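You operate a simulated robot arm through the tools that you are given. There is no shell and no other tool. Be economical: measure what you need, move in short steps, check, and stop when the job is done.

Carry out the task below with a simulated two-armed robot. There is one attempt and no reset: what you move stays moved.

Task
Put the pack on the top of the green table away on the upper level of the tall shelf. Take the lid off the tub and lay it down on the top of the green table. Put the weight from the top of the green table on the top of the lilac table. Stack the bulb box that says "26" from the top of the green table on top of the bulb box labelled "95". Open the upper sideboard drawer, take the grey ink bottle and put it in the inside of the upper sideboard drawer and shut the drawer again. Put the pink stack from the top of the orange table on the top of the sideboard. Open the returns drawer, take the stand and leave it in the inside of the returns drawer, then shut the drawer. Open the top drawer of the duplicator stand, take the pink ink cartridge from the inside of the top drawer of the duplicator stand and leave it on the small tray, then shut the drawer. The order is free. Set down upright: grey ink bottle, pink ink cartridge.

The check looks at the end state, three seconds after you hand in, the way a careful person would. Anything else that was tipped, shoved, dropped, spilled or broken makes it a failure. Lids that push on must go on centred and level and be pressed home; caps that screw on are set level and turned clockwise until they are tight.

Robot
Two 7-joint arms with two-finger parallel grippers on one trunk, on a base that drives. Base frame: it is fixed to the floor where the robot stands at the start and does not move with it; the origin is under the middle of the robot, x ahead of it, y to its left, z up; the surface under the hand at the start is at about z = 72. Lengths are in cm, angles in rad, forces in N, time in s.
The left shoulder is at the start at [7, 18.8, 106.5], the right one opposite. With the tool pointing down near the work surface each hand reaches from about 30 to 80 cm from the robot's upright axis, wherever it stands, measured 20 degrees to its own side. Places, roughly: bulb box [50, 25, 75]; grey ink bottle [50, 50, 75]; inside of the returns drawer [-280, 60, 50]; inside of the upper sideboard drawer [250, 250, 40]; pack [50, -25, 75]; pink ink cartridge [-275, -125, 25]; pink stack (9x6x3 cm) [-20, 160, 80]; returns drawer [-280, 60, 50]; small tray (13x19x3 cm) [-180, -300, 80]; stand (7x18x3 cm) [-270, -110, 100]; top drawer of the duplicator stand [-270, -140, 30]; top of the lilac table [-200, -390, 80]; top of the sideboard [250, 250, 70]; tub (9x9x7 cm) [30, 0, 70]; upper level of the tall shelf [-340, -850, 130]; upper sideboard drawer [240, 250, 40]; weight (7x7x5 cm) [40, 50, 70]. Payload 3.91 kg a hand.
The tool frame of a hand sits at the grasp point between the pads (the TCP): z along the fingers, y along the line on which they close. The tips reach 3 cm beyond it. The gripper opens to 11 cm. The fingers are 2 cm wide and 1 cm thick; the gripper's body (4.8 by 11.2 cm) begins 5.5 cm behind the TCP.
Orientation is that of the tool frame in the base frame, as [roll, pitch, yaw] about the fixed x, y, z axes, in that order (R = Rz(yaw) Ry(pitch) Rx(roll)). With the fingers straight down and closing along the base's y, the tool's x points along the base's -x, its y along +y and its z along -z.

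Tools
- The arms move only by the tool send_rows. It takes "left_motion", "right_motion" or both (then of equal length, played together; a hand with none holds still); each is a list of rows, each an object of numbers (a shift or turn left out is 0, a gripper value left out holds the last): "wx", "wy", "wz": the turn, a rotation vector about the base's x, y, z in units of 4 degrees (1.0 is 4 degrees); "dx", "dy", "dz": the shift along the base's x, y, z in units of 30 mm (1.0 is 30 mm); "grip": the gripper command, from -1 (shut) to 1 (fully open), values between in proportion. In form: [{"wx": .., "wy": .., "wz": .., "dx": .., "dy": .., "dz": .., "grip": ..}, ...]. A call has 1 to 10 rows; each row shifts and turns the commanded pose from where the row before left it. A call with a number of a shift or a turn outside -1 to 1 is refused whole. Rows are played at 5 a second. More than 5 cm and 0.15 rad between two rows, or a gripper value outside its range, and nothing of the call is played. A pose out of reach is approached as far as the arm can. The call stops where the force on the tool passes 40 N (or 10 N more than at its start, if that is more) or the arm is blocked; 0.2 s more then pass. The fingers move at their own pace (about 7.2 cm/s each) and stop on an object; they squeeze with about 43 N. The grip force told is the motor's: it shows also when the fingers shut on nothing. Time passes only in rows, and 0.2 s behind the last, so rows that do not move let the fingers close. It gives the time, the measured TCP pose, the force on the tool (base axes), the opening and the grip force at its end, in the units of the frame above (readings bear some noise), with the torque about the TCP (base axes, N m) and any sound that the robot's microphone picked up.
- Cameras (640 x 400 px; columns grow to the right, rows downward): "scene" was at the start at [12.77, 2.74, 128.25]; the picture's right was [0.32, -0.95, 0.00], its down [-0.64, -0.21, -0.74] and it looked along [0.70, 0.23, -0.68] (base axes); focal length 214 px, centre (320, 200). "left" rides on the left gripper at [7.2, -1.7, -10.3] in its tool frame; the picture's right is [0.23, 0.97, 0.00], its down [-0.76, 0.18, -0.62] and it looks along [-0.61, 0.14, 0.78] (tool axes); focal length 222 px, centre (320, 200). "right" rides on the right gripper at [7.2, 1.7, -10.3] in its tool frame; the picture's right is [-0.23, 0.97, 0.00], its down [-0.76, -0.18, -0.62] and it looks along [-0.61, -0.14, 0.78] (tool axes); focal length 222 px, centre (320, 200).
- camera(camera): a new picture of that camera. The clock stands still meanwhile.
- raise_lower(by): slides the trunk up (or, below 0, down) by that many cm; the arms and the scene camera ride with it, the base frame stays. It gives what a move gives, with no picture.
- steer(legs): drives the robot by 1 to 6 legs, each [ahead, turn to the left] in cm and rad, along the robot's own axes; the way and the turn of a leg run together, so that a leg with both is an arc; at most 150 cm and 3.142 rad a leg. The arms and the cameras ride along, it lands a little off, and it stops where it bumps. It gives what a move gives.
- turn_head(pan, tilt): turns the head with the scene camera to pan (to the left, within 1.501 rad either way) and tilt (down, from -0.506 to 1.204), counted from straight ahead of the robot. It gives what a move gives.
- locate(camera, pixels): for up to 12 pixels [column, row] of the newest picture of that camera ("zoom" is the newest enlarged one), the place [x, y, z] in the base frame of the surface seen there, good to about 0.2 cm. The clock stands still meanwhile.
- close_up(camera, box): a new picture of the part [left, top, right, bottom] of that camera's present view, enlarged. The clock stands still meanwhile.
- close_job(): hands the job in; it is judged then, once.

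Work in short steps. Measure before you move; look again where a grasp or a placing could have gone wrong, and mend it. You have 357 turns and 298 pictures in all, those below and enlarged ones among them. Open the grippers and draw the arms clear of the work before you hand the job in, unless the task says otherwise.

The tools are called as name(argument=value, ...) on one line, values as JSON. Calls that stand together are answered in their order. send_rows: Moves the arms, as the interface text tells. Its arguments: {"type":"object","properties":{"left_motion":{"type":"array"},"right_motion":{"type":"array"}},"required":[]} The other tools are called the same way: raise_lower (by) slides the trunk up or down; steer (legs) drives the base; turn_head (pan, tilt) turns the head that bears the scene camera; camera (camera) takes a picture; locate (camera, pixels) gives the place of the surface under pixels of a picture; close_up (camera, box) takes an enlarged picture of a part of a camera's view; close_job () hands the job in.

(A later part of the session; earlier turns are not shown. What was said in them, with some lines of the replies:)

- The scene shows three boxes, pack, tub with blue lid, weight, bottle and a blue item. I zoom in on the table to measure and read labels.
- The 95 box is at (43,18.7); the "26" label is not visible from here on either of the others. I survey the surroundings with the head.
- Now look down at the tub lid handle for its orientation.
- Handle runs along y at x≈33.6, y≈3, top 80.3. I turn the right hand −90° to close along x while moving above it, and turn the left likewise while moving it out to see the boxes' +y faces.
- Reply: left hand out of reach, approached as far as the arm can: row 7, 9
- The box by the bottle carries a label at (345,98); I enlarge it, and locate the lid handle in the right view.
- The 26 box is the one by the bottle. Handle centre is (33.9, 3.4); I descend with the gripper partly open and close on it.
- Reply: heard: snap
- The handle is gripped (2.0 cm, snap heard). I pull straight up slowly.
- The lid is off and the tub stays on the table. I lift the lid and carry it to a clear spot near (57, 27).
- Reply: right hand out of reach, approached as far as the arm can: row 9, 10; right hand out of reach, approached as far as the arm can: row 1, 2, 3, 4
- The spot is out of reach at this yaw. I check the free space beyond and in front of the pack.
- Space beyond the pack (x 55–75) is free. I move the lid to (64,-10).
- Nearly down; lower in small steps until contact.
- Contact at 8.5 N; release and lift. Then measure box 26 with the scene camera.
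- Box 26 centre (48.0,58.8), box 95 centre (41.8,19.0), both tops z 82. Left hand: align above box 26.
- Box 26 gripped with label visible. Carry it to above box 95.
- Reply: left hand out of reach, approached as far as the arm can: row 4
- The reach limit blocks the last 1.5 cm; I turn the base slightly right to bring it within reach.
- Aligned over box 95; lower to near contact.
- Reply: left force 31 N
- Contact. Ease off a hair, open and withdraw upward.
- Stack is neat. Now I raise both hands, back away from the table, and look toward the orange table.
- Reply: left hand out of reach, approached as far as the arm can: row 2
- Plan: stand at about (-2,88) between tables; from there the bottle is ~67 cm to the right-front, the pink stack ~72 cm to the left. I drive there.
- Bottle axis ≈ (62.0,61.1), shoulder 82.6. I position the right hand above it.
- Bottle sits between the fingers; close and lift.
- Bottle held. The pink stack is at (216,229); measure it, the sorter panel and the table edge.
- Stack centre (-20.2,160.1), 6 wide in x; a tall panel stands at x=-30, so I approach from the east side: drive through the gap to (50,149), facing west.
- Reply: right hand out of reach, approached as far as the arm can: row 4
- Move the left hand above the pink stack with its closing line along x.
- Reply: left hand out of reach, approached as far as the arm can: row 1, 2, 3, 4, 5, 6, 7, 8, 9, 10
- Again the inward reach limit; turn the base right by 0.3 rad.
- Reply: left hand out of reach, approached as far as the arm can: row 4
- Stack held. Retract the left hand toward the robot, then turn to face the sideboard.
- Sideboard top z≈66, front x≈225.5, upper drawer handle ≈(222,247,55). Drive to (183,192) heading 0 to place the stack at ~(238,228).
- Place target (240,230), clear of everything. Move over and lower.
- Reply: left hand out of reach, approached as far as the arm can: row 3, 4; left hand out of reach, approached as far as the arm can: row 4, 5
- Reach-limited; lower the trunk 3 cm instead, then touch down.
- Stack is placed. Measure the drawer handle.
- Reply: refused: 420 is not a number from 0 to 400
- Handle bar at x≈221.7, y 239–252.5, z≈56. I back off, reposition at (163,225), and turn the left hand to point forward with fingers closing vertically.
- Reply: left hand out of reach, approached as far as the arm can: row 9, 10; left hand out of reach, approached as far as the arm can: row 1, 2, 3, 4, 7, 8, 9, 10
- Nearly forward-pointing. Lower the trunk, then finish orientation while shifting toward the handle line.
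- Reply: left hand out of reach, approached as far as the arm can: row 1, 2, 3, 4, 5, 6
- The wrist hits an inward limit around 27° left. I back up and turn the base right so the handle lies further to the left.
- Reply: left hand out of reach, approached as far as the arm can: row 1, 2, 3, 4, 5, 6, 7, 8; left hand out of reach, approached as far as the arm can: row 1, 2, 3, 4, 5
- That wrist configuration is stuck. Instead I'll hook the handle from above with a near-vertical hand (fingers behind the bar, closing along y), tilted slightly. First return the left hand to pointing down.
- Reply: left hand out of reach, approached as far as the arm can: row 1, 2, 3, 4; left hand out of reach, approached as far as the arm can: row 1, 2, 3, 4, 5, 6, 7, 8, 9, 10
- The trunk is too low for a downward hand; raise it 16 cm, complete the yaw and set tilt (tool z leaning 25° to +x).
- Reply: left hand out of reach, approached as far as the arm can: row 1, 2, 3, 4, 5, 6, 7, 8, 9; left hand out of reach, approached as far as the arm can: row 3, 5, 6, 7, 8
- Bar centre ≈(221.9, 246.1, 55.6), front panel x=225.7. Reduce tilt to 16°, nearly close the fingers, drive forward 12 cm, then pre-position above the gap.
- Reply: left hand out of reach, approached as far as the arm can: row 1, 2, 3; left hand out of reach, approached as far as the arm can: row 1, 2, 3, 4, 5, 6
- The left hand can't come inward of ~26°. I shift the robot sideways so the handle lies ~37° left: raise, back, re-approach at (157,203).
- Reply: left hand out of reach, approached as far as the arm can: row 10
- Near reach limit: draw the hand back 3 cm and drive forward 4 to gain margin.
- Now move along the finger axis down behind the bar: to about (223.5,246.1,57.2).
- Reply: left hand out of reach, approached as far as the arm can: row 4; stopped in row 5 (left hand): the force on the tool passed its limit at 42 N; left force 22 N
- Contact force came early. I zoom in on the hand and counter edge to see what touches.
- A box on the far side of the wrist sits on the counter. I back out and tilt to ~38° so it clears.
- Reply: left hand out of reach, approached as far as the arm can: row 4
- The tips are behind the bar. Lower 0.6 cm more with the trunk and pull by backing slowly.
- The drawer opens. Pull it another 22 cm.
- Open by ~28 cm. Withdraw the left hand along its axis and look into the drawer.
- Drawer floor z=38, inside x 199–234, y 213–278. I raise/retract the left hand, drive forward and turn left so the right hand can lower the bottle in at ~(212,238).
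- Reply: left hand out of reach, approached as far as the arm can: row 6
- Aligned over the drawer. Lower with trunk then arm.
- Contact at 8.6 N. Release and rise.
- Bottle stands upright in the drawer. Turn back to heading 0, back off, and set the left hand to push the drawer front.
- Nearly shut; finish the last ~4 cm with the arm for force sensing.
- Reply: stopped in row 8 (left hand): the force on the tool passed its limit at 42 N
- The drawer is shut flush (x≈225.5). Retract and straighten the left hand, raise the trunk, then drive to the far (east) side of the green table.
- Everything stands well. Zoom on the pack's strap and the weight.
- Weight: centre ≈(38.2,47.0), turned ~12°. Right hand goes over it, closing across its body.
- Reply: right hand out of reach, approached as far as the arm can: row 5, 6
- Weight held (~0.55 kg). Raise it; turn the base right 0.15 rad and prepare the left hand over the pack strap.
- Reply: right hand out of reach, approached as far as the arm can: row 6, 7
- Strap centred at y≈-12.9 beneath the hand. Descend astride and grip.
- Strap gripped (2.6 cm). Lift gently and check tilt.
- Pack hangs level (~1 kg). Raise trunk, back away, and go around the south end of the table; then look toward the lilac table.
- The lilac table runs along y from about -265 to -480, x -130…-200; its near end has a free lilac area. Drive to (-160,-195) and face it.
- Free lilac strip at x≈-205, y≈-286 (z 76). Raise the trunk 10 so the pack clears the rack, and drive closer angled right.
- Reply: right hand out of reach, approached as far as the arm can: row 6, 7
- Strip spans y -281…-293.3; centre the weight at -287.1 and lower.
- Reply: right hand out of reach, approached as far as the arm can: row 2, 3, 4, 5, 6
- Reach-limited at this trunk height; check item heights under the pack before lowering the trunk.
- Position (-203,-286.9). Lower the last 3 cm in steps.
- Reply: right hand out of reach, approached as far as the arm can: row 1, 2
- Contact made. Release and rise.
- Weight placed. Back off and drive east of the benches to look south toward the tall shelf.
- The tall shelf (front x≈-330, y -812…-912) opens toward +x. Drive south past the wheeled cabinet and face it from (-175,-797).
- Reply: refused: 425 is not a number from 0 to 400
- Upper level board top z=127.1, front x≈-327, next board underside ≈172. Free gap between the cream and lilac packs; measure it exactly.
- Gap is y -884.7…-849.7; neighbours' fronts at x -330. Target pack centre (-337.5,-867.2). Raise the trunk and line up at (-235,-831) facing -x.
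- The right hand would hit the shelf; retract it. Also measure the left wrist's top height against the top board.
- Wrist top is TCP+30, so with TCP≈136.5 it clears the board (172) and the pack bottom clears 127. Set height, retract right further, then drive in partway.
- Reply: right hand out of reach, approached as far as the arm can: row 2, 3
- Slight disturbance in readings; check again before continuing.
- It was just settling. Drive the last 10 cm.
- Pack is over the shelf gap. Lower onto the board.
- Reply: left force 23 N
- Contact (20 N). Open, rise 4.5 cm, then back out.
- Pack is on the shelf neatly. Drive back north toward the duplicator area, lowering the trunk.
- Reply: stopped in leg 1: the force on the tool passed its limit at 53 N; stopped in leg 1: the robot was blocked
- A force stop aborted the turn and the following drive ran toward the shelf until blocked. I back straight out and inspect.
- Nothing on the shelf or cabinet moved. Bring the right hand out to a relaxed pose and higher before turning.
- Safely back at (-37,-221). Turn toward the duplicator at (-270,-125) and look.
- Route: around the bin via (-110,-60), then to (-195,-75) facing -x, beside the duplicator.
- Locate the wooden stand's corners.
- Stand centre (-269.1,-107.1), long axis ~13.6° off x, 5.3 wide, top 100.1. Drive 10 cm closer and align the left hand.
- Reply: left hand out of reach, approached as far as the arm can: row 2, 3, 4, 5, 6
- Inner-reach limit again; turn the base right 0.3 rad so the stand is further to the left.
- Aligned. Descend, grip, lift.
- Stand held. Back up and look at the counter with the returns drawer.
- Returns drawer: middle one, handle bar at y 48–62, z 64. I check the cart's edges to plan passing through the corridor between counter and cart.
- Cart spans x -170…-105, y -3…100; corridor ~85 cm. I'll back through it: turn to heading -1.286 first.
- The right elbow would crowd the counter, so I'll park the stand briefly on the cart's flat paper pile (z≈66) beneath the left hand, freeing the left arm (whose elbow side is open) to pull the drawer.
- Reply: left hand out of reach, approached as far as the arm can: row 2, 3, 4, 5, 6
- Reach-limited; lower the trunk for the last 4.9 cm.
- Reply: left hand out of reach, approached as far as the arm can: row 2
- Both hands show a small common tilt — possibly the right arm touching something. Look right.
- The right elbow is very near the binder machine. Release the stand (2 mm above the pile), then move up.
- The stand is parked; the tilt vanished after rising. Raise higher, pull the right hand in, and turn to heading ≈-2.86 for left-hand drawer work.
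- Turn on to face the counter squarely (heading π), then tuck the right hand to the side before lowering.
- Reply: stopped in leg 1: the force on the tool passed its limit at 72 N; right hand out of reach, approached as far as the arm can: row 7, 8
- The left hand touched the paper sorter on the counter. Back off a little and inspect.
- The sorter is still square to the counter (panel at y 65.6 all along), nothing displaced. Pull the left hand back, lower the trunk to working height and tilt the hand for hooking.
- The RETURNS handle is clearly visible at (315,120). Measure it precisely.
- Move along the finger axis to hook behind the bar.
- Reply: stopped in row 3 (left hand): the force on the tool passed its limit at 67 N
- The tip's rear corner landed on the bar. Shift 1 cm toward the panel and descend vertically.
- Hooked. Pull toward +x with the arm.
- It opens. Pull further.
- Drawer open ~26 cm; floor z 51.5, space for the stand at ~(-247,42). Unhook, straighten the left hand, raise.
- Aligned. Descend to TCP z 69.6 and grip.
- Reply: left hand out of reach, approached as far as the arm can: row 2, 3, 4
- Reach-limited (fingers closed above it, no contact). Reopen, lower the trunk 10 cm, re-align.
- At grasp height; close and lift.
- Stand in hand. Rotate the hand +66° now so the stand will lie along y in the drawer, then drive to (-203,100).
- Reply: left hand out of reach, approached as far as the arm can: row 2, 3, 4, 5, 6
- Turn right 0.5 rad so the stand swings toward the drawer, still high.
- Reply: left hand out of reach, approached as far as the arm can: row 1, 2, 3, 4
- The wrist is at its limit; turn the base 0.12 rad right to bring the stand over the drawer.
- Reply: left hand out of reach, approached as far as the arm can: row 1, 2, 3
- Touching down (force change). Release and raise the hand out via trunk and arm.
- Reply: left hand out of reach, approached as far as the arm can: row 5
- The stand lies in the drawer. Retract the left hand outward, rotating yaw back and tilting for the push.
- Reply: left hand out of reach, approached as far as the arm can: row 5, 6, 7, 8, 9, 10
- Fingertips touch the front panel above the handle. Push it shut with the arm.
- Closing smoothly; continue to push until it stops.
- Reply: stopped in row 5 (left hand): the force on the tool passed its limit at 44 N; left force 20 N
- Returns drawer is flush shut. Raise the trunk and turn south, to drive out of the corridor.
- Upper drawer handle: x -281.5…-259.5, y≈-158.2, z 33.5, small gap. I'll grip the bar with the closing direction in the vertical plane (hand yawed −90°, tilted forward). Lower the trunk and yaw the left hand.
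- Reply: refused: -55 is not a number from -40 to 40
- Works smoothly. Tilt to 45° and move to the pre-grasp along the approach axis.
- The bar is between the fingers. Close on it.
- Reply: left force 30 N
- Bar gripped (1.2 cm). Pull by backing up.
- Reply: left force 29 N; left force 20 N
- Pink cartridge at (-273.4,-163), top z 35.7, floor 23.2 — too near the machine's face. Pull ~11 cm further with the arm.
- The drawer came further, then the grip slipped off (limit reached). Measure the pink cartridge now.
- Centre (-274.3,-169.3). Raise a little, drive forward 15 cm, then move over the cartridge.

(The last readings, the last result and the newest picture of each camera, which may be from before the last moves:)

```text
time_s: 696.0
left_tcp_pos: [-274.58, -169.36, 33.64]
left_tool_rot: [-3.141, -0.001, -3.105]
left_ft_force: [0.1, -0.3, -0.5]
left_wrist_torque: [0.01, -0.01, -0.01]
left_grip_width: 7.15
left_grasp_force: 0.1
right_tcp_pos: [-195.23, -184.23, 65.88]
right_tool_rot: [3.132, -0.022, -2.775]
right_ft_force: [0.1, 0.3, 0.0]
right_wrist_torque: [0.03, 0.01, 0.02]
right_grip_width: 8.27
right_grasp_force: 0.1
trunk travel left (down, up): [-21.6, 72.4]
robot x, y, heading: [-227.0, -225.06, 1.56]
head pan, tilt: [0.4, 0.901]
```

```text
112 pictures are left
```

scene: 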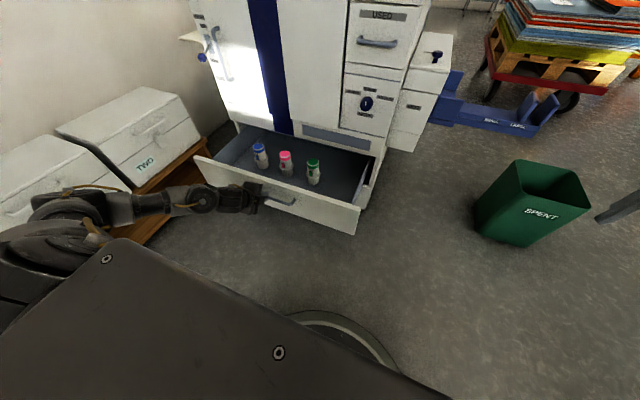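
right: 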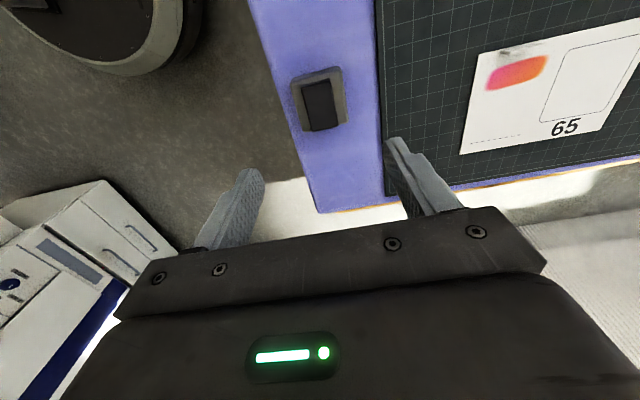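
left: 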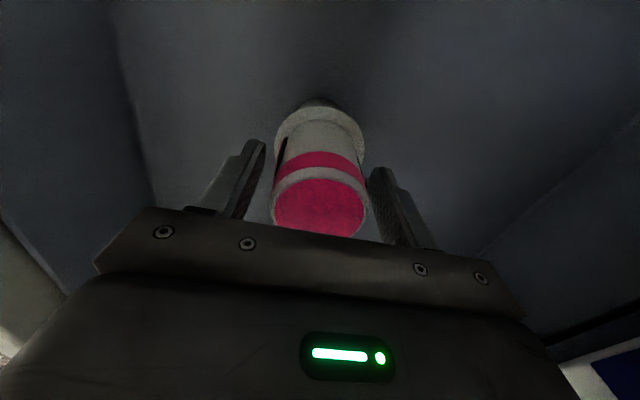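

Cartridge is centred between the fingers. Grip and lift; watch for any clip.

send_rows(left_motion=[{"grip": -1}, {}, {}, {}, {"dz": 0.2}, {"dz": 0.5}, {"dz": 1}, {}])

raise_lower(by=30)

camera(camera="scene")

camera(camera="left")

```text
time_s: 697.8
left_tcp_pos: [-274.62, -169.38, 38.81]
left_tool_rot: [3.14, 0.0, -3.104]
left_ft_force: [0.6, -0.2, -2.0]
left_wrist_torque: [-0.01, 0.0, -0.03]
left_grip_width: 5.11
left_grasp_force: 43.0
right_tcp_pos: [-195.23, -184.15, 65.84]
right_tool_rot: [3.132, -0.021, -2.776]
right_ft_force: [-0.2, 0.3, 0.3]
right_wrist_torque: [0.0, 0.0, -0.02]
right_grip_width: 8.24
right_grasp_force: 0.0
trunk travel left (down, up): [-21.6, 72.4]
robot x, y, heading: [-227.24, -225.14, 1.564]
head pan, tilt: [0.4, 0.901]
```

```text
time_s: 700.8
left_tcp_pos: [-274.56, -169.31, 68.78]
left_tool_rot: [-3.139, 0.0, -3.103]
left_ft_force: [0.3, -0.2, -2.3]
left_wrist_torque: [-0.01, -0.01, -0.01]
left_grip_width: 5.09
left_grasp_force: 43.4
right_tcp_pos: [-195.24, -184.28, 95.91]
right_tool_rot: [3.135, -0.021, -2.777]
right_ft_force: [-0.1, 0.5, 0.1]
right_wrist_torque: [-0.02, -0.04, -0.04]
right_grip_width: 8.23
right_grasp_force: 0.1
trunk travel left (down, up): [-51.6, 42.4]
robot x, y, heading: [-227.28, -225.05, 1.563]
head pan, tilt: [0.4, 0.901]
```

```text
111 pictures are left
```

scene: 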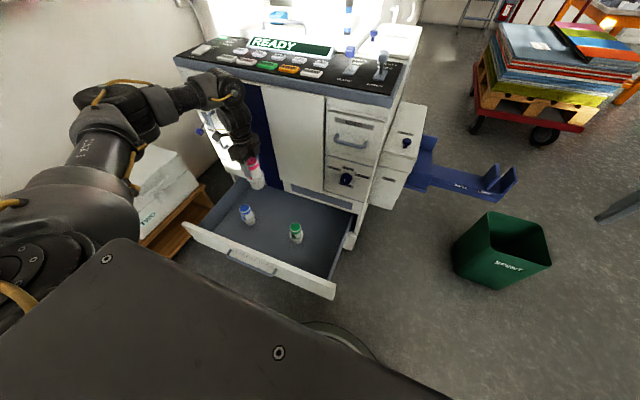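

```text
110 pictures are left
```

left: 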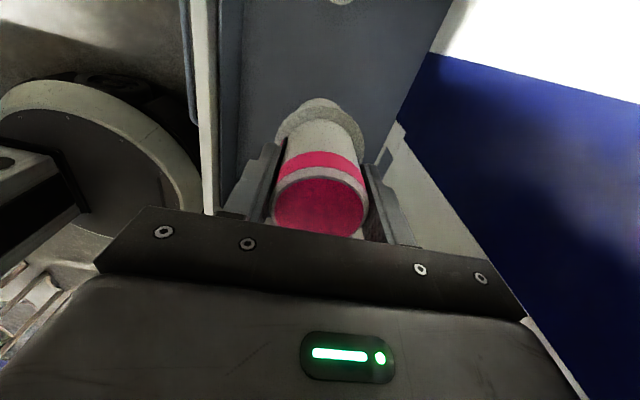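

Cartridge lifted cleanly. Raise high, back up, and turn left to face the lilac table for placing it on the small tray.

raise_lower(by=36)

steer(legs=[[-18, 0], [0, 3.13]])

turn_head(pan=0.4, tilt=0.9)

camera(camera="scene")

```text
time_s: 704.3
left_tcp_pos: [-274.79, -169.35, 104.69]
left_tool_rot: [-3.141, -0.001, -3.104]
left_ft_force: [-0.2, -0.6, -1.3]
left_wrist_torque: [0.0, 0.02, 0.03]
left_grip_width: 5.1
left_grasp_force: 43.2
right_tcp_pos: [-195.26, -184.19, 131.78]
right_tool_rot: [3.132, -0.02, -2.776]
right_ft_force: [-0.1, 0.4, -0.2]
right_wrist_torque: [0.01, 0.02, -0.01]
right_grip_width: 8.26
right_grasp_force: 0.0
trunk travel left (down, up): [-87.6, 6.4]
robot x, y, heading: [-227.22, -224.53, 1.561]
head pan, tilt: [0.4, 0.901]
```

```text
time_s: 713.1
left_tcp_pos: [-181.62, -299.98, 104.81]
left_tool_rot: [3.141, -0.001, 0.009]
left_ft_force: [0.1, -0.1, -1.2]
left_wrist_torque: [0.0, 0.02, -0.01]
left_grip_width: 5.14
left_grasp_force: 43.0
right_tcp_pos: [-260.7, -282.88, 131.85]
right_tool_rot: [3.133, -0.021, 0.34]
right_ft_force: [-0.2, 0.3, -0.8]
right_wrist_torque: [0.0, -0.01, 0.03]
right_grip_width: 8.24
right_grasp_force: 0.0
trunk travel left (down, up): [-87.6, 6.4]
robot x, y, heading: [-227.6, -243.2, -1.609]
head pan, tilt: [0.4, 0.901]
```

```text
time_s: 713.7
left_tcp_pos: [-181.78, -299.94, 104.63]
left_tool_rot: [-3.141, 0.0, 0.011]
left_ft_force: [0.4, 0.5, -1.7]
left_wrist_torque: [0.02, 0.0, -0.04]
left_grip_width: 5.08
left_grasp_force: 43.2
right_tcp_pos: [-260.58, -282.69, 131.76]
right_tool_rot: [3.131, -0.02, 0.336]
right_ft_force: [0.4, -0.8, 0.0]
right_wrist_torque: [0.02, 0.01, -0.01]
right_grip_width: 8.26
right_grasp_force: 0.0
trunk travel left (down, up): [-87.6, 6.4]
robot x, y, heading: [-228.16, -243.11, -1.609]
head pan, tilt: [0.4, 0.901]
```

```text
109 pictures are left
```

scene: 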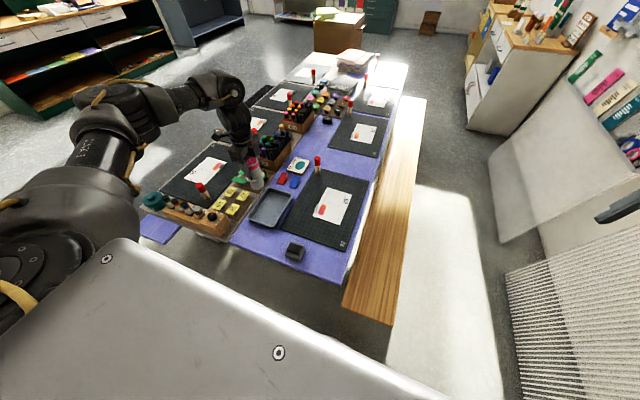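

close_up(camera="scene", box=[210, 160, 340, 270])

locate(camera="scene", pixels=[[270, 207], [262, 215], [278, 200], [250, 218], [280, 225], [293, 197], [265, 192], [258, 190], [280, 210]])

camera(camera="left")

```text
3.64 times, centred on (275, 215) of scene
```

zoom: 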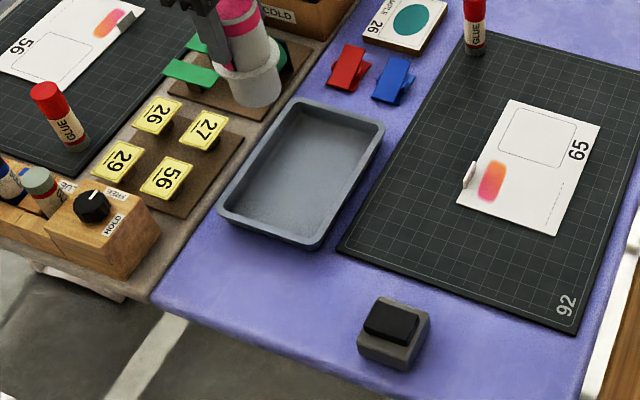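

```text
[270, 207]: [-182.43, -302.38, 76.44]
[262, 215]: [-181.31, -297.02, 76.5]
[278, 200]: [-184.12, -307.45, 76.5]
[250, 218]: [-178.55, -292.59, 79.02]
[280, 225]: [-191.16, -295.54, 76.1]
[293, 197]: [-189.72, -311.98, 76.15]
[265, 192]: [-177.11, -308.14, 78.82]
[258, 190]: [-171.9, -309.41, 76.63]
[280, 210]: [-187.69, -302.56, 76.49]
```

```text
107 pictures are left
```

left: 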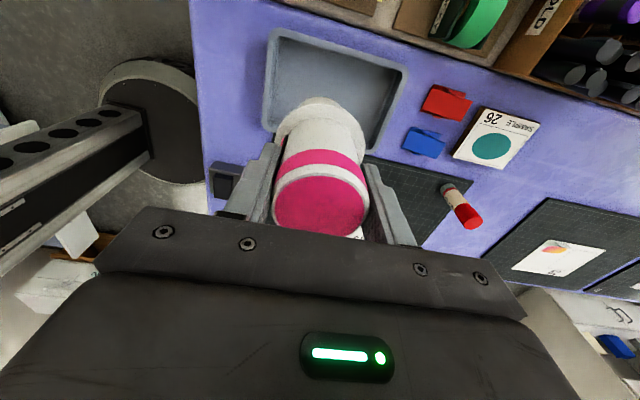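

Tray centre (-182.4,-302.4), floor z 76.5. Position and lower.

send_rows(left_motion=[{"dx": -0.23, "dy": -0.8}, {"dz": -1}, {"dz": -1}, {"dz": -1}, {"dz": -1}, {"dz": -1}, {}])

camera(camera="left")

close_up(camera="scene", box=[210, 130, 340, 260])

```text
time_s: 715.3
left_tcp_pos: [-182.44, -302.38, 89.77]
left_tool_rot: [-3.14, 0.0, 0.009]
left_ft_force: [-0.9, -0.5, -2.1]
left_wrist_torque: [-0.02, -0.02, 0.0]
left_grip_width: 5.1
left_grasp_force: 43.1
right_tcp_pos: [-260.72, -282.75, 131.79]
right_tool_rot: [3.13, -0.021, 0.339]
right_ft_force: [-0.3, 0.7, -0.2]
right_wrist_torque: [-0.01, 0.02, 0.01]
right_grip_width: 8.27
right_grasp_force: 0.1
trunk travel left (down, up): [-87.6, 6.4]
robot x, y, heading: [-227.47, -242.89, -1.609]
head pan, tilt: [0.4, 0.901]
```

```text
106 pictures are left
```

left: 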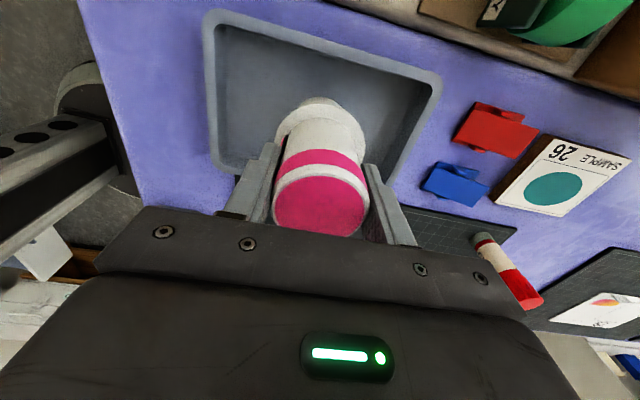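

```text
3.08 times, centred on (275, 195) of scene
```

zoom: 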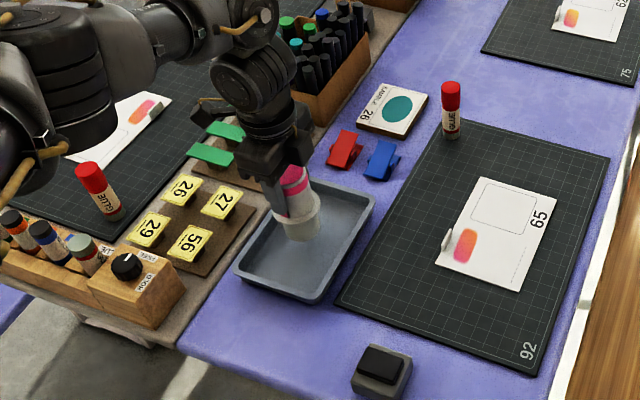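

send_rows(left_motion=[{"dz": -0.6}, {"dz": -0.15}, {"dz": -0.07}, {"dz": -0.05}, {}])

```text
time_s: 716.5
left_tcp_pos: [-182.31, -302.44, 87.18]
left_tool_rot: [-3.14, 0.0, 0.009]
left_ft_force: [0.5, 0.3, -1.3]
left_wrist_torque: [0.0, -0.01, 0.01]
left_grip_width: 5.09
left_grasp_force: 42.7
right_tcp_pos: [-260.49, -282.84, 131.88]
right_tool_rot: [3.134, -0.021, 0.338]
right_ft_force: [-0.1, -0.8, 0.3]
right_wrist_torque: [0.0, -0.02, 0.0]
right_grip_width: 8.23
right_grasp_force: 0.0
trunk travel left (down, up): [-87.6, 6.4]
robot x, y, heading: [-227.19, -242.98, -1.609]
head pan, tilt: [0.4, 0.901]
```

send_rows(left_motion=[{"dz": -0.06}, {"dz": -0.05}, {"dz": -0.05}, {}])

```text
time_s: 717.5
left_tcp_pos: [-182.4, -302.37, 86.97]
left_tool_rot: [3.137, -0.002, 0.011]
left_ft_force: [5.0, -1.8, 18.5]
left_wrist_torque: [0.23, -0.38, -0.03]
left_grip_width: 5.12
left_grasp_force: 43.3
right_tcp_pos: [-260.77, -282.54, 131.89]
right_tool_rot: [3.129, -0.021, 0.338]
right_ft_force: [-0.2, 0.1, -0.1]
right_wrist_torque: [0.01, -0.03, 0.0]
right_grip_width: 8.25
right_grasp_force: 0.0
trunk travel left (down, up): [-87.6, 6.4]
robot x, y, heading: [-227.2, -243.11, -1.609]
head pan, tilt: [0.4, 0.901]
```

Contact. Ease up slightly, open gently and rise.

send_rows(left_motion=[{"dz": 0.05}, {"grip": 0.25}, {}, {}, {"dz": 0.5}, {"dz": 1}, {"dz": 1}, {"dz": 1}, {"dz": 1}])

camera(camera="left")

close_up(camera="scene", box=[210, 130, 340, 260])

```text
time_s: 719.5
left_tcp_pos: [-182.38, -302.37, 100.53]
left_tool_rot: [-3.141, 0.001, 0.008]
left_ft_force: [-0.5, -0.2, 0.5]
left_wrist_torque: [0.02, -0.01, 0.01]
left_grip_width: 6.89
left_grasp_force: 0.0
right_tcp_pos: [-260.79, -282.67, 131.91]
right_tool_rot: [3.13, -0.021, 0.338]
right_ft_force: [0.5, 1.0, -0.2]
right_wrist_torque: [0.0, -0.01, 0.03]
right_grip_width: 8.26
right_grasp_force: 0.0
trunk travel left (down, up): [-87.6, 6.4]
robot x, y, heading: [-227.33, -242.98, -1.608]
head pan, tilt: [0.4, 0.901]
```

```text
104 pictures are left
```

left: 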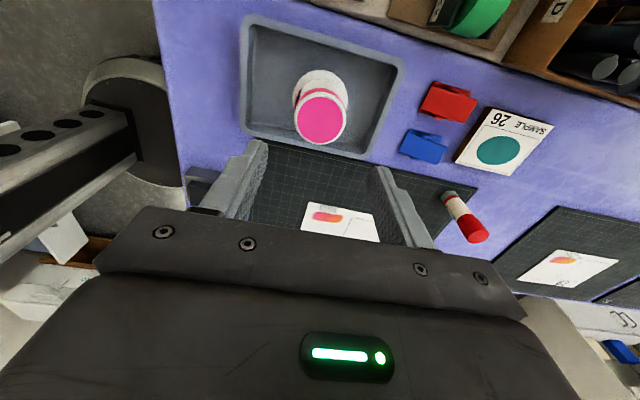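

```text
3.08 times, centred on (275, 195) of scene
```

zoom: 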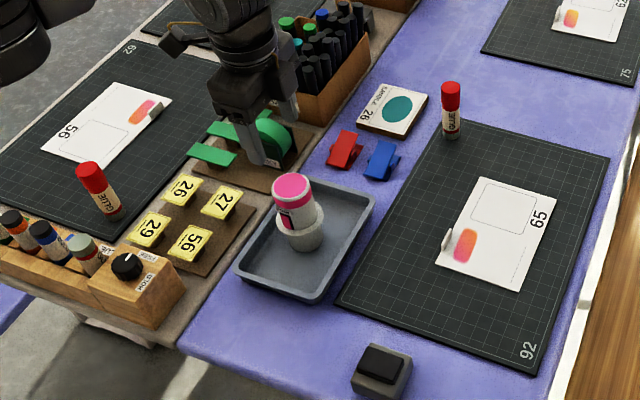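

Cartridge stands upright in the tray. Now go back to shut the drawer: turn back north.

send_rows(left_motion=[{"dz": 1}, {"dz": 0.5}])

steer(legs=[[0, -3.17]])

camera(camera="scene")

```text
time_s: 720.1
left_tcp_pos: [-182.51, -302.32, 104.91]
left_tool_rot: [3.141, 0.0, 0.006]
left_ft_force: [-0.1, -0.2, -0.4]
left_wrist_torque: [-0.01, -0.02, 0.02]
left_grip_width: 6.89
left_grasp_force: 0.1
right_tcp_pos: [-260.64, -282.59, 131.73]
right_tool_rot: [3.131, -0.021, 0.339]
right_ft_force: [-1.4, 0.3, 0.8]
right_wrist_torque: [-0.02, -0.01, -0.03]
right_grip_width: 8.26
right_grasp_force: 0.0
trunk travel left (down, up): [-87.6, 6.4]
robot x, y, heading: [-227.24, -243.13, -1.609]
head pan, tilt: [0.4, 0.901]
```

```text
refused: -3.17 is not a number from -3.14159 to 3.14159
```

```text
102 pictures are left
```

scene: 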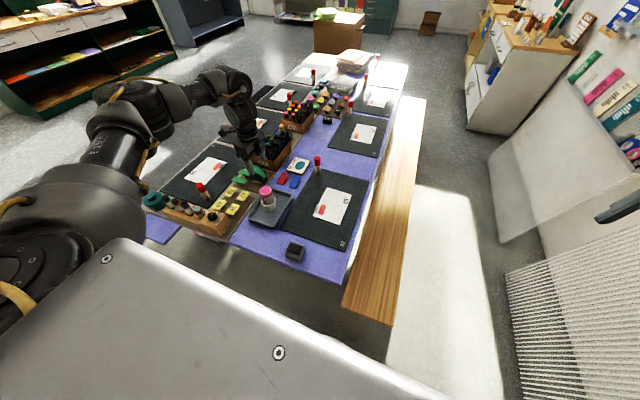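

steer(legs=[[0, -3.11]])

camera(camera="scene")

```text
time_s: 727.8
left_tcp_pos: [-272.86, -183.95, 104.93]
left_tool_rot: [-3.142, -0.001, -3.126]
left_ft_force: [-0.4, 0.5, -0.5]
left_wrist_torque: [-0.01, 0.01, 0.01]
left_grip_width: 6.87
left_grasp_force: 0.0
right_tcp_pos: [-194.51, -203.04, 131.94]
right_tool_rot: [3.13, -0.021, -2.798]
right_ft_force: [-0.4, -0.9, 0.1]
right_wrist_torque: [0.02, -0.03, 0.01]
right_grip_width: 8.25
right_grasp_force: 0.1
trunk travel left (down, up): [-87.6, 6.4]
robot x, y, heading: [-227.79, -242.61, 1.541]
head pan, tilt: [0.4, 0.901]
```

```text
101 pictures are left
```

scene: 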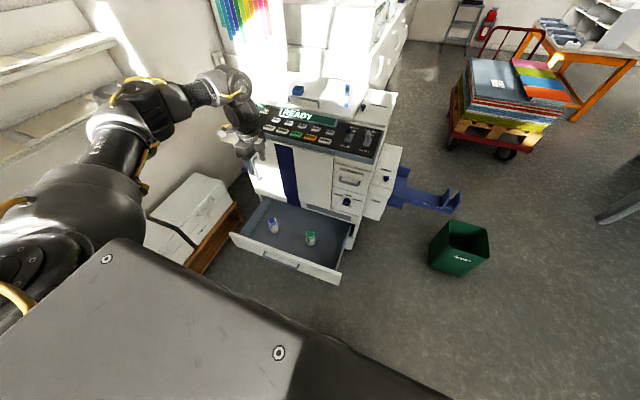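

steer(legs=[[0, 0.025]])

send_rows(left_motion=[{"dy": -0.9, "grip": -0.5}, {"dy": -0.9}, {"dy": -0.9}, {"dy": -0.9}, {"dy": -0.9}, {"dy": -0.9}, {"dy": -0.9}, {"dy": -0.9}])

raise_lower(by=-40)

raise_lower(by=-18)

close_up(camera="scene", box=[160, 140, 400, 290])

```text
time_s: 728.6
left_tcp_pos: [-274.18, -185.16, 104.85]
left_tool_rot: [-3.141, -0.001, -3.102]
left_ft_force: [0.8, -0.6, 0.7]
left_wrist_torque: [0.02, 0.05, -0.01]
left_grip_width: 6.87
left_grasp_force: 0.1
right_tcp_pos: [-195.35, -202.34, 131.97]
right_tool_rot: [3.132, -0.021, -2.774]
right_ft_force: [0.3, -0.7, 0.4]
right_wrist_torque: [-0.03, 0.03, -0.02]
right_grip_width: 8.28
right_grasp_force: 0.1
trunk travel left (down, up): [-87.6, 6.4]
robot x, y, heading: [-227.68, -242.93, 1.562]
head pan, tilt: [0.4, 0.901]
```

```text
time_s: 730.4
left_tcp_pos: [-274.41, -206.91, 104.94]
left_tool_rot: [3.14, -0.001, -3.103]
left_ft_force: [-0.1, 0.1, -0.8]
left_wrist_torque: [-0.01, -0.01, 0.0]
left_grip_width: 2.75
left_grasp_force: 0.0
right_tcp_pos: [-195.6, -202.45, 131.95]
right_tool_rot: [3.131, -0.019, -2.774]
right_ft_force: [0.6, -0.7, 0.1]
right_wrist_torque: [0.02, 0.0, 0.01]
right_grip_width: 8.24
right_grasp_force: 0.0
trunk travel left (down, up): [-87.6, 6.4]
robot x, y, heading: [-227.82, -242.97, 1.562]
head pan, tilt: [0.4, 0.901]
```

```text
time_s: 734.2
left_tcp_pos: [-274.42, -206.79, 64.83]
left_tool_rot: [-3.14, 0.0, -3.104]
left_ft_force: [-0.2, -0.5, -0.4]
left_wrist_torque: [0.0, 0.03, 0.0]
left_grip_width: 2.77
left_grasp_force: 0.1
right_tcp_pos: [-195.55, -202.31, 92.0]
right_tool_rot: [3.131, -0.021, -2.772]
right_ft_force: [-0.2, -0.3, 0.5]
right_wrist_torque: [0.0, -0.01, -0.01]
right_grip_width: 8.24
right_grasp_force: 0.0
trunk travel left (down, up): [-47.6, 46.4]
robot x, y, heading: [-227.26, -242.84, 1.563]
head pan, tilt: [0.4, 0.901]
```

```text
time_s: 736.2
left_tcp_pos: [-274.42, -206.82, 46.89]
left_tool_rot: [-3.141, -0.001, -3.104]
left_ft_force: [0.3, 0.0, 0.1]
left_wrist_torque: [0.01, -0.01, -0.01]
left_grip_width: 2.76
left_grasp_force: 0.0
right_tcp_pos: [-195.51, -202.27, 73.75]
right_tool_rot: [3.131, -0.021, -2.775]
right_ft_force: [-0.5, -1.1, 0.7]
right_wrist_torque: [-0.02, 0.0, 0.06]
right_grip_width: 8.25
right_grasp_force: 0.0
trunk travel left (down, up): [-29.6, 64.4]
robot x, y, heading: [-227.76, -242.97, 1.564]
head pan, tilt: [0.4, 0.901]
```

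```text
2.67 times, centred on (280, 215) of scene
```

zoom: 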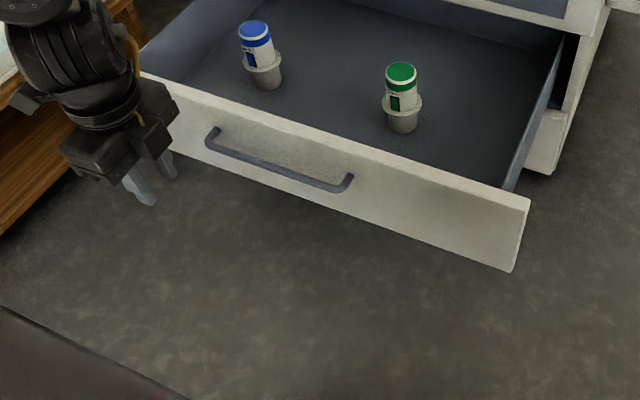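

Measure the handle's present position.

locate(camera="zoom", pixels=[[215, 148], [250, 162], [290, 177], [340, 190], [250, 158], [270, 130], [280, 168], [265, 180]])

send_rows(left_motion=[{"wx": 1}, {"wx": 1}, {"wx": 1}, {"wx": 1}, {"wx": 1}, {"wx": 1}, {"wx": 1}, {"wx": 1}, {"wx": 1}, {"wx": 1}])

```text
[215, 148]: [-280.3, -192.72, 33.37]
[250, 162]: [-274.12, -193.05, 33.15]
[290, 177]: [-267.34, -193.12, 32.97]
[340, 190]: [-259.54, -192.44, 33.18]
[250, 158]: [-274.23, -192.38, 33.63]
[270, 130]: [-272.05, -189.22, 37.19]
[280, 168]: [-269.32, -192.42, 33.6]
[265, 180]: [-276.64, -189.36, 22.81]
```

```text
time_s: 738.4
left_tcp_pos: [-274.32, -206.76, 46.86]
left_tool_rot: [2.444, 0.024, -3.112]
left_ft_force: [0.1, 0.3, 0.1]
left_wrist_torque: [0.02, 0.02, -0.02]
left_grip_width: 2.76
left_grasp_force: 0.1
right_tcp_pos: [-195.54, -202.41, 73.85]
right_tool_rot: [3.131, -0.02, -2.773]
right_ft_force: [-0.4, -0.1, -0.1]
right_wrist_torque: [0.02, 0.01, -0.02]
right_grip_width: 8.26
right_grasp_force: 0.0
trunk travel left (down, up): [-29.6, 64.4]
robot x, y, heading: [-227.22, -243.18, 1.563]
head pan, tilt: [0.4, 0.901]
```

send_rows(left_motion=[{"wx": 0.65, "dx": 0.32, "dy": 0.82, "dz": -0.77}, {"wx": 0.65, "dx": 0.32, "dy": 0.82, "dz": -0.77}, {"dx": 0.32, "dy": 0.82, "dz": -0.77}, {"dx": 0.34, "dy": 0.82, "dz": -0.77}, {}])

camera(camera="left")

```text
time_s: 739.6
left_tcp_pos: [-270.42, -196.84, 37.55]
left_tool_rot: [2.353, 0.028, -3.113]
left_ft_force: [-0.7, -0.1, -0.7]
left_wrist_torque: [-0.02, 0.02, 0.02]
left_grip_width: 2.74
left_grasp_force: 0.0
right_tcp_pos: [-195.38, -202.26, 73.8]
right_tool_rot: [3.13, -0.021, -2.773]
right_ft_force: [-0.7, -1.6, 0.1]
right_wrist_torque: [0.03, -0.04, 0.0]
right_grip_width: 8.23
right_grasp_force: 0.1
trunk travel left (down, up): [-29.6, 64.4]
robot x, y, heading: [-227.53, -242.68, 1.566]
head pan, tilt: [0.4, 0.901]
```

```text
99 pictures are left
```

left: 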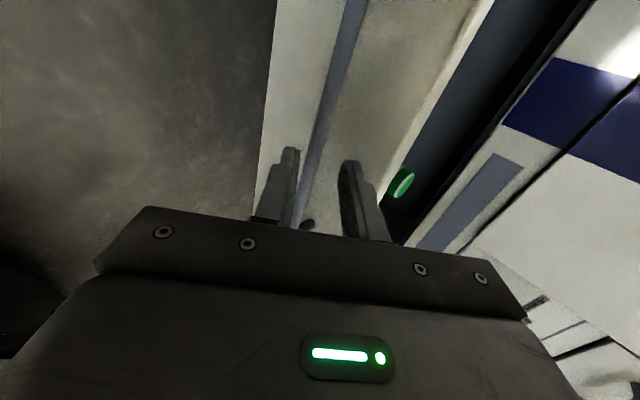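

Same geometry as before. Advance 3.7 cm along the axis and close on the bar.

send_rows(left_motion=[{"dy": 0.35, "dz": -0.33}, {"dy": 0.35, "dz": -0.33}, {"dy": 0.2, "dz": -0.2}, {}, {"grip": -1}, {}, {}, {}])

```text
time_s: 741.4
left_tcp_pos: [-270.55, -194.21, 34.8]
left_tool_rot: [2.357, 0.029, -3.114]
left_ft_force: [1.6, -1.3, -12.8]
left_wrist_torque: [-0.26, 0.99, -0.38]
left_grip_width: 1.22
left_grasp_force: 44.8
right_tcp_pos: [-195.59, -202.27, 73.79]
right_tool_rot: [3.133, -0.021, -2.771]
right_ft_force: [-0.8, -0.1, 0.2]
right_wrist_torque: [0.01, -0.01, 0.02]
right_grip_width: 8.28
right_grasp_force: 0.1
trunk travel left (down, up): [-29.6, 64.4]
robot x, y, heading: [-227.44, -243.23, 1.564]
head pan, tilt: [0.4, 0.901]
```

Bar gripped. Drive forward 29 cm to push the drawer in.

steer(legs=[[29, 0]])

camera(camera="scene")

```text
time_s: 743.4
left_tcp_pos: [-270.3, -164.94, 34.88]
left_tool_rot: [2.355, 0.027, -3.111]
left_ft_force: [-14.0, 0.9, -17.1]
left_wrist_torque: [-0.34, 1.33, 0.06]
left_grip_width: 1.21
left_grasp_force: 44.5
right_tcp_pos: [-195.45, -172.88, 73.9]
right_tool_rot: [3.134, -0.018, -2.772]
right_ft_force: [0.0, -0.6, -0.3]
right_wrist_torque: [0.01, -0.01, -0.01]
right_grip_width: 8.24
right_grasp_force: 0.1
trunk travel left (down, up): [-29.6, 64.4]
robot x, y, heading: [-227.34, -213.56, 1.565]
head pan, tilt: [0.4, 0.901]
```

```text
98 pictures are left
```

scene: 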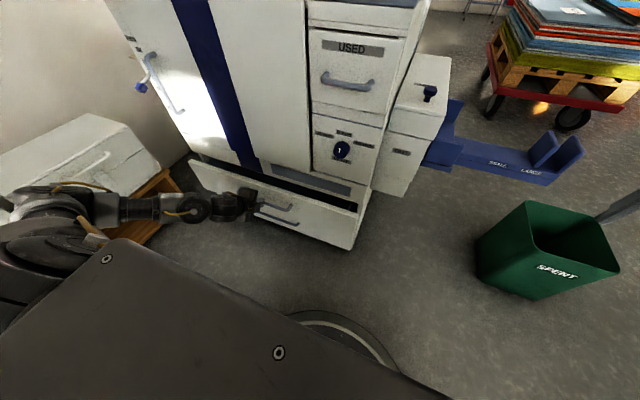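

Push the last ~5 cm with the arm in small steps.

send_rows(left_motion=[{"dy": 0.4}, {"dy": 0.4}, {"dy": 0.3}, {"dy": 0.2}, {"dy": 0.15}, {"dy": 0.1}, {"dy": 0.1}, {"dy": 0.1}, {}])

close_up(camera="scene", box=[180, 140, 380, 260])

locate(camera="zoom", pixels=[[450, 220], [100, 100], [350, 170], [400, 280], [500, 250]])

```text
time_s: 745.1
left_tcp_pos: [-270.3, -160.34, 34.97]
left_tool_rot: [2.365, 0.016, -3.118]
left_ft_force: [-1.5, -9.3, 12.3]
left_wrist_torque: [-0.04, 0.67, -0.79]
left_grip_width: 1.19
left_grasp_force: 45.1
right_tcp_pos: [-195.34, -173.12, 73.94]
right_tool_rot: [3.13, -0.02, -2.771]
right_ft_force: [-0.8, -0.3, -0.5]
right_wrist_torque: [0.02, 0.01, 0.02]
right_grip_width: 8.27
right_grasp_force: 0.0
trunk travel left (down, up): [-29.6, 64.4]
robot x, y, heading: [-227.6, -213.89, 1.566]
head pan, tilt: [0.4, 0.901]
stopped in row 8 (left hand): the force on the tool passed its limit at 43 N (the readings are from after the stop); the commanded pose is now the measured one
```

```text
3.20 times, centred on (280, 200) of scene
```

zoom: 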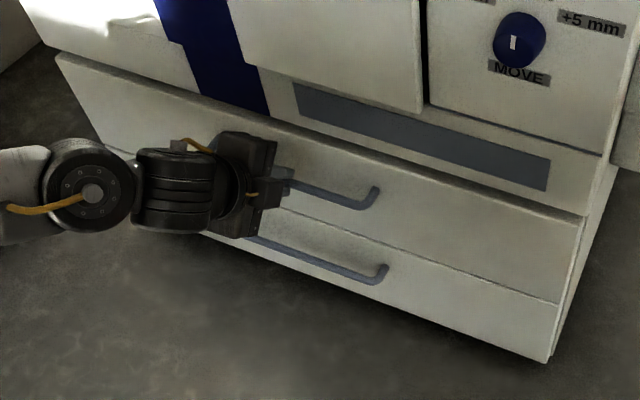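

```text
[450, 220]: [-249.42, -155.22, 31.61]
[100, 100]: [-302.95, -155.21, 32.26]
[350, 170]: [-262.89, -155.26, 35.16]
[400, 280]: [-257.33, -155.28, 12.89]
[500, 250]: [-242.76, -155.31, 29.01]
```

Drawer flush shut (y -155.2). Release and retract along the axis.

send_rows(left_motion=[{"grip": -0.5}, {}, {}, {"dy": -0.3, "dz": 0.3}, {"dy": -0.5, "dz": 0.5}, {"dy": -0.5, "dz": 0.5}, {"dy": -0.8, "dz": 0.5, "wx": -1}, {"dy": -0.8, "wx": -1}, {"dy": -0.8, "wx": -1}, {"dy": -0.8, "wx": -1}])

send_rows(left_motion=[{"wx": -1, "grip": 0.5}, {"wx": -1}, {"wx": -1}, {"wx": -1}, {"wx": -1}, {"wx": -1}, {"wx": -1}])

close_up(camera="scene", box=[180, 140, 380, 260])

locate(camera="zoom", pixels=[[450, 220], [100, 100], [350, 170], [400, 280]])

```text
time_s: 747.4
left_tcp_pos: [-270.48, -173.86, 39.94]
left_tool_rot: [2.644, 0.012, -3.111]
left_ft_force: [-0.1, -0.1, 0.5]
left_wrist_torque: [0.01, 0.02, -0.01]
left_grip_width: 2.77
left_grasp_force: 0.1
right_tcp_pos: [-195.3, -173.05, 73.84]
right_tool_rot: [3.131, -0.021, -2.772]
right_ft_force: [-0.2, -0.3, -0.3]
right_wrist_torque: [-0.01, -0.01, 0.01]
right_grip_width: 8.23
right_grasp_force: 0.1
trunk travel left (down, up): [-29.6, 64.4]
robot x, y, heading: [-227.51, -213.71, 1.571]
head pan, tilt: [0.4, 0.901]
```

```text
time_s: 749.0
left_tcp_pos: [-270.33, -173.81, 40.04]
left_tool_rot: [3.133, -0.003, -3.109]
left_ft_force: [0.8, -0.2, -0.2]
left_wrist_torque: [-0.02, 0.0, 0.02]
left_grip_width: 8.26
left_grasp_force: 0.1
right_tcp_pos: [-195.36, -173.05, 73.84]
right_tool_rot: [3.13, -0.022, -2.77]
right_ft_force: [0.8, 0.3, 0.8]
right_wrist_torque: [0.01, -0.03, 0.01]
right_grip_width: 8.26
right_grasp_force: 0.0
trunk travel left (down, up): [-29.6, 64.4]
robot x, y, heading: [-227.14, -214.06, 1.568]
head pan, tilt: [0.4, 0.901]
```

```text
3.20 times, centred on (280, 200) of scene
```

zoom: 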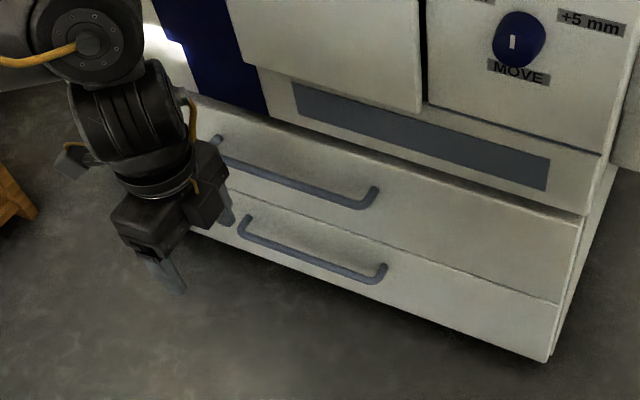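

```text
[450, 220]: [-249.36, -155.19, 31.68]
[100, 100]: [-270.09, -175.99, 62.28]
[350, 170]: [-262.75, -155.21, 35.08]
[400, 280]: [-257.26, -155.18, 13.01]
```

All pieces are done. Before handing in, I check the counter items I brushed: retract, raise, and return to the earlier viewpoint (-37,-220) for comparison.

raise_lower(by=27.9)

steer(legs=[[-22, 0], [0, -1.571], [150, 0], [40, 0]])

```text
time_s: 751.8
left_tcp_pos: [-270.39, -173.86, 68.05]
left_tool_rot: [3.133, -0.001, -3.107]
left_ft_force: [-1.2, 0.5, 0.3]
left_wrist_torque: [-0.03, 0.0, 0.03]
left_grip_width: 8.23
left_grasp_force: 0.1
right_tcp_pos: [-195.32, -172.9, 101.61]
right_tool_rot: [3.131, -0.021, -2.772]
right_ft_force: [0.1, -0.2, 0.5]
right_wrist_torque: [0.0, 0.01, 0.02]
right_grip_width: 8.22
right_grasp_force: 0.0
trunk travel left (down, up): [-57.5, 36.5]
robot x, y, heading: [-227.28, -213.87, 1.566]
head pan, tilt: [0.4, 0.901]
```

```text
time_s: 766.4
left_tcp_pos: [2.43, -194.89, 67.96]
left_tool_rot: [3.132, -0.004, 1.599]
left_ft_force: [0.1, 0.5, -0.1]
left_wrist_torque: [-0.02, -0.03, 0.04]
left_grip_width: 8.21
left_grasp_force: 0.1
right_tcp_pos: [2.89, -269.96, 101.68]
right_tool_rot: [3.133, -0.021, 1.935]
right_ft_force: [0.3, -0.1, 0.0]
right_wrist_torque: [0.03, 0.02, -0.03]
right_grip_width: 8.26
right_grasp_force: 0.1
trunk travel left (down, up): [-57.5, 36.5]
robot x, y, heading: [-37.38, -237.92, -0.006]
head pan, tilt: [0.4, 0.901]
```

steer(legs=[[0, 1.577], [17, 0], [0, 1.097]])

turn_head(pan=0.0, tilt=0.3)

camera(camera="scene")

close_up(camera="scene", box=[240, 120, 400, 280])

```text
time_s: 774.5
left_tcp_pos: [-93.03, -240.47, 67.93]
left_tool_rot: [3.133, -0.002, -2.022]
left_ft_force: [-0.7, -0.5, -0.5]
left_wrist_torque: [0.02, 0.02, -0.02]
left_grip_width: 8.25
left_grasp_force: 0.1
right_tcp_pos: [-58.85, -173.82, 101.83]
right_tool_rot: [3.131, -0.02, -1.684]
right_ft_force: [-0.7, 0.3, 0.5]
right_wrist_torque: [-0.01, 0.02, 0.01]
right_grip_width: 8.25
right_grasp_force: 0.0
trunk travel left (down, up): [-57.5, 36.5]
robot x, y, heading: [-37.81, -220.9, 2.649]
head pan, tilt: [0.4, 0.901]
```

```text
time_s: 775.5
left_tcp_pos: [-92.98, -240.56, 67.92]
left_tool_rot: [3.131, -0.003, -2.021]
left_ft_force: [-0.1, 0.9, 0.1]
left_wrist_torque: [0.02, -0.03, 0.02]
left_grip_width: 8.24
left_grasp_force: 0.0
right_tcp_pos: [-58.7, -173.83, 101.75]
right_tool_rot: [3.131, -0.021, -1.684]
right_ft_force: [0.1, -0.1, -0.7]
right_wrist_torque: [0.01, 0.02, -0.02]
right_grip_width: 8.27
right_grasp_force: 0.0
trunk travel left (down, up): [-57.5, 36.5]
robot x, y, heading: [-37.31, -220.89, 2.655]
head pan, tilt: [0.0, 0.3]
```

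```text
95 pictures are left
```

scene: 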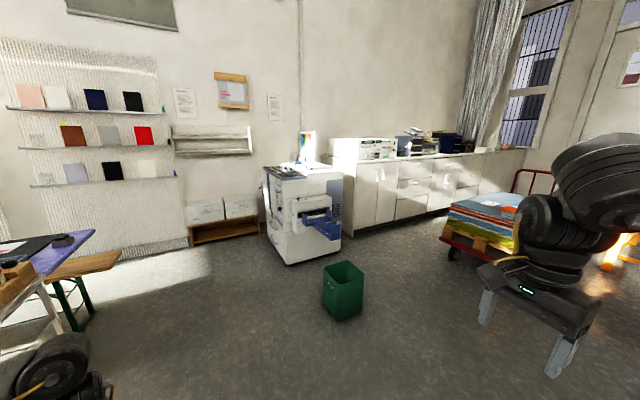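

```text
2.50 times, centred on (320, 200) of scene
```

zoom: 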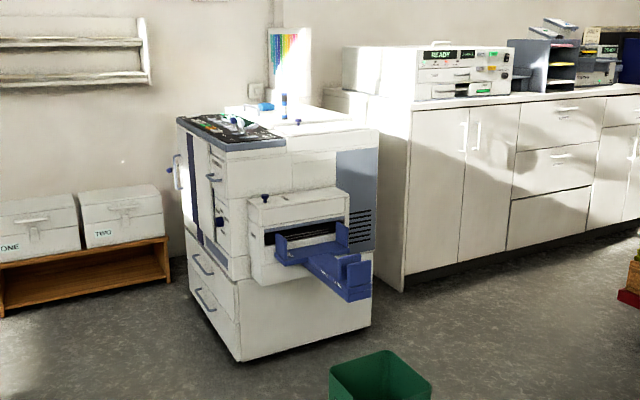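

The sorter and machines sit exactly as in the earlier view, all drawers are flush, grippers are open and clear. Handing in.

close_job()

```text
The job is handed in.
```

I finished all eight tasks and handed the job in. I don't have the check's result.

- **Pack:** it is on the upper level of the tall shelf, between the two packs already there.
- **Tub lid:** it is off and lying flat on the green table.
- **Weight:** it is on the lilac table.
- **Bulb boxes:** box 26 is stacked on box 95.
- **Grey ink bottle:** I checked it was upright in the upper sideboard drawer, then shut the drawer. I did not look at it again after shutting.
- **Pink stack:** it is on top of the sideboard.
- **Wooden stand:** it is in the returns drawer, which is shut flush. I set it down briefly on the cart's paper pile on the way.
- **Pink ink cartridge:** it is upright on the small tray, and the duplicator stand's top drawer is shut flush.

**Bumps on the way:** the left hand pressed the paper sorter on the counter at about 72 N. I also think the right elbow lightly touched the folder machine beside it. While backing away from the tall shelf, the robot drove into it once. I looked again afterwards and saw nothing moved in any of the three places. For the counter I compared the view with an earlier picture.
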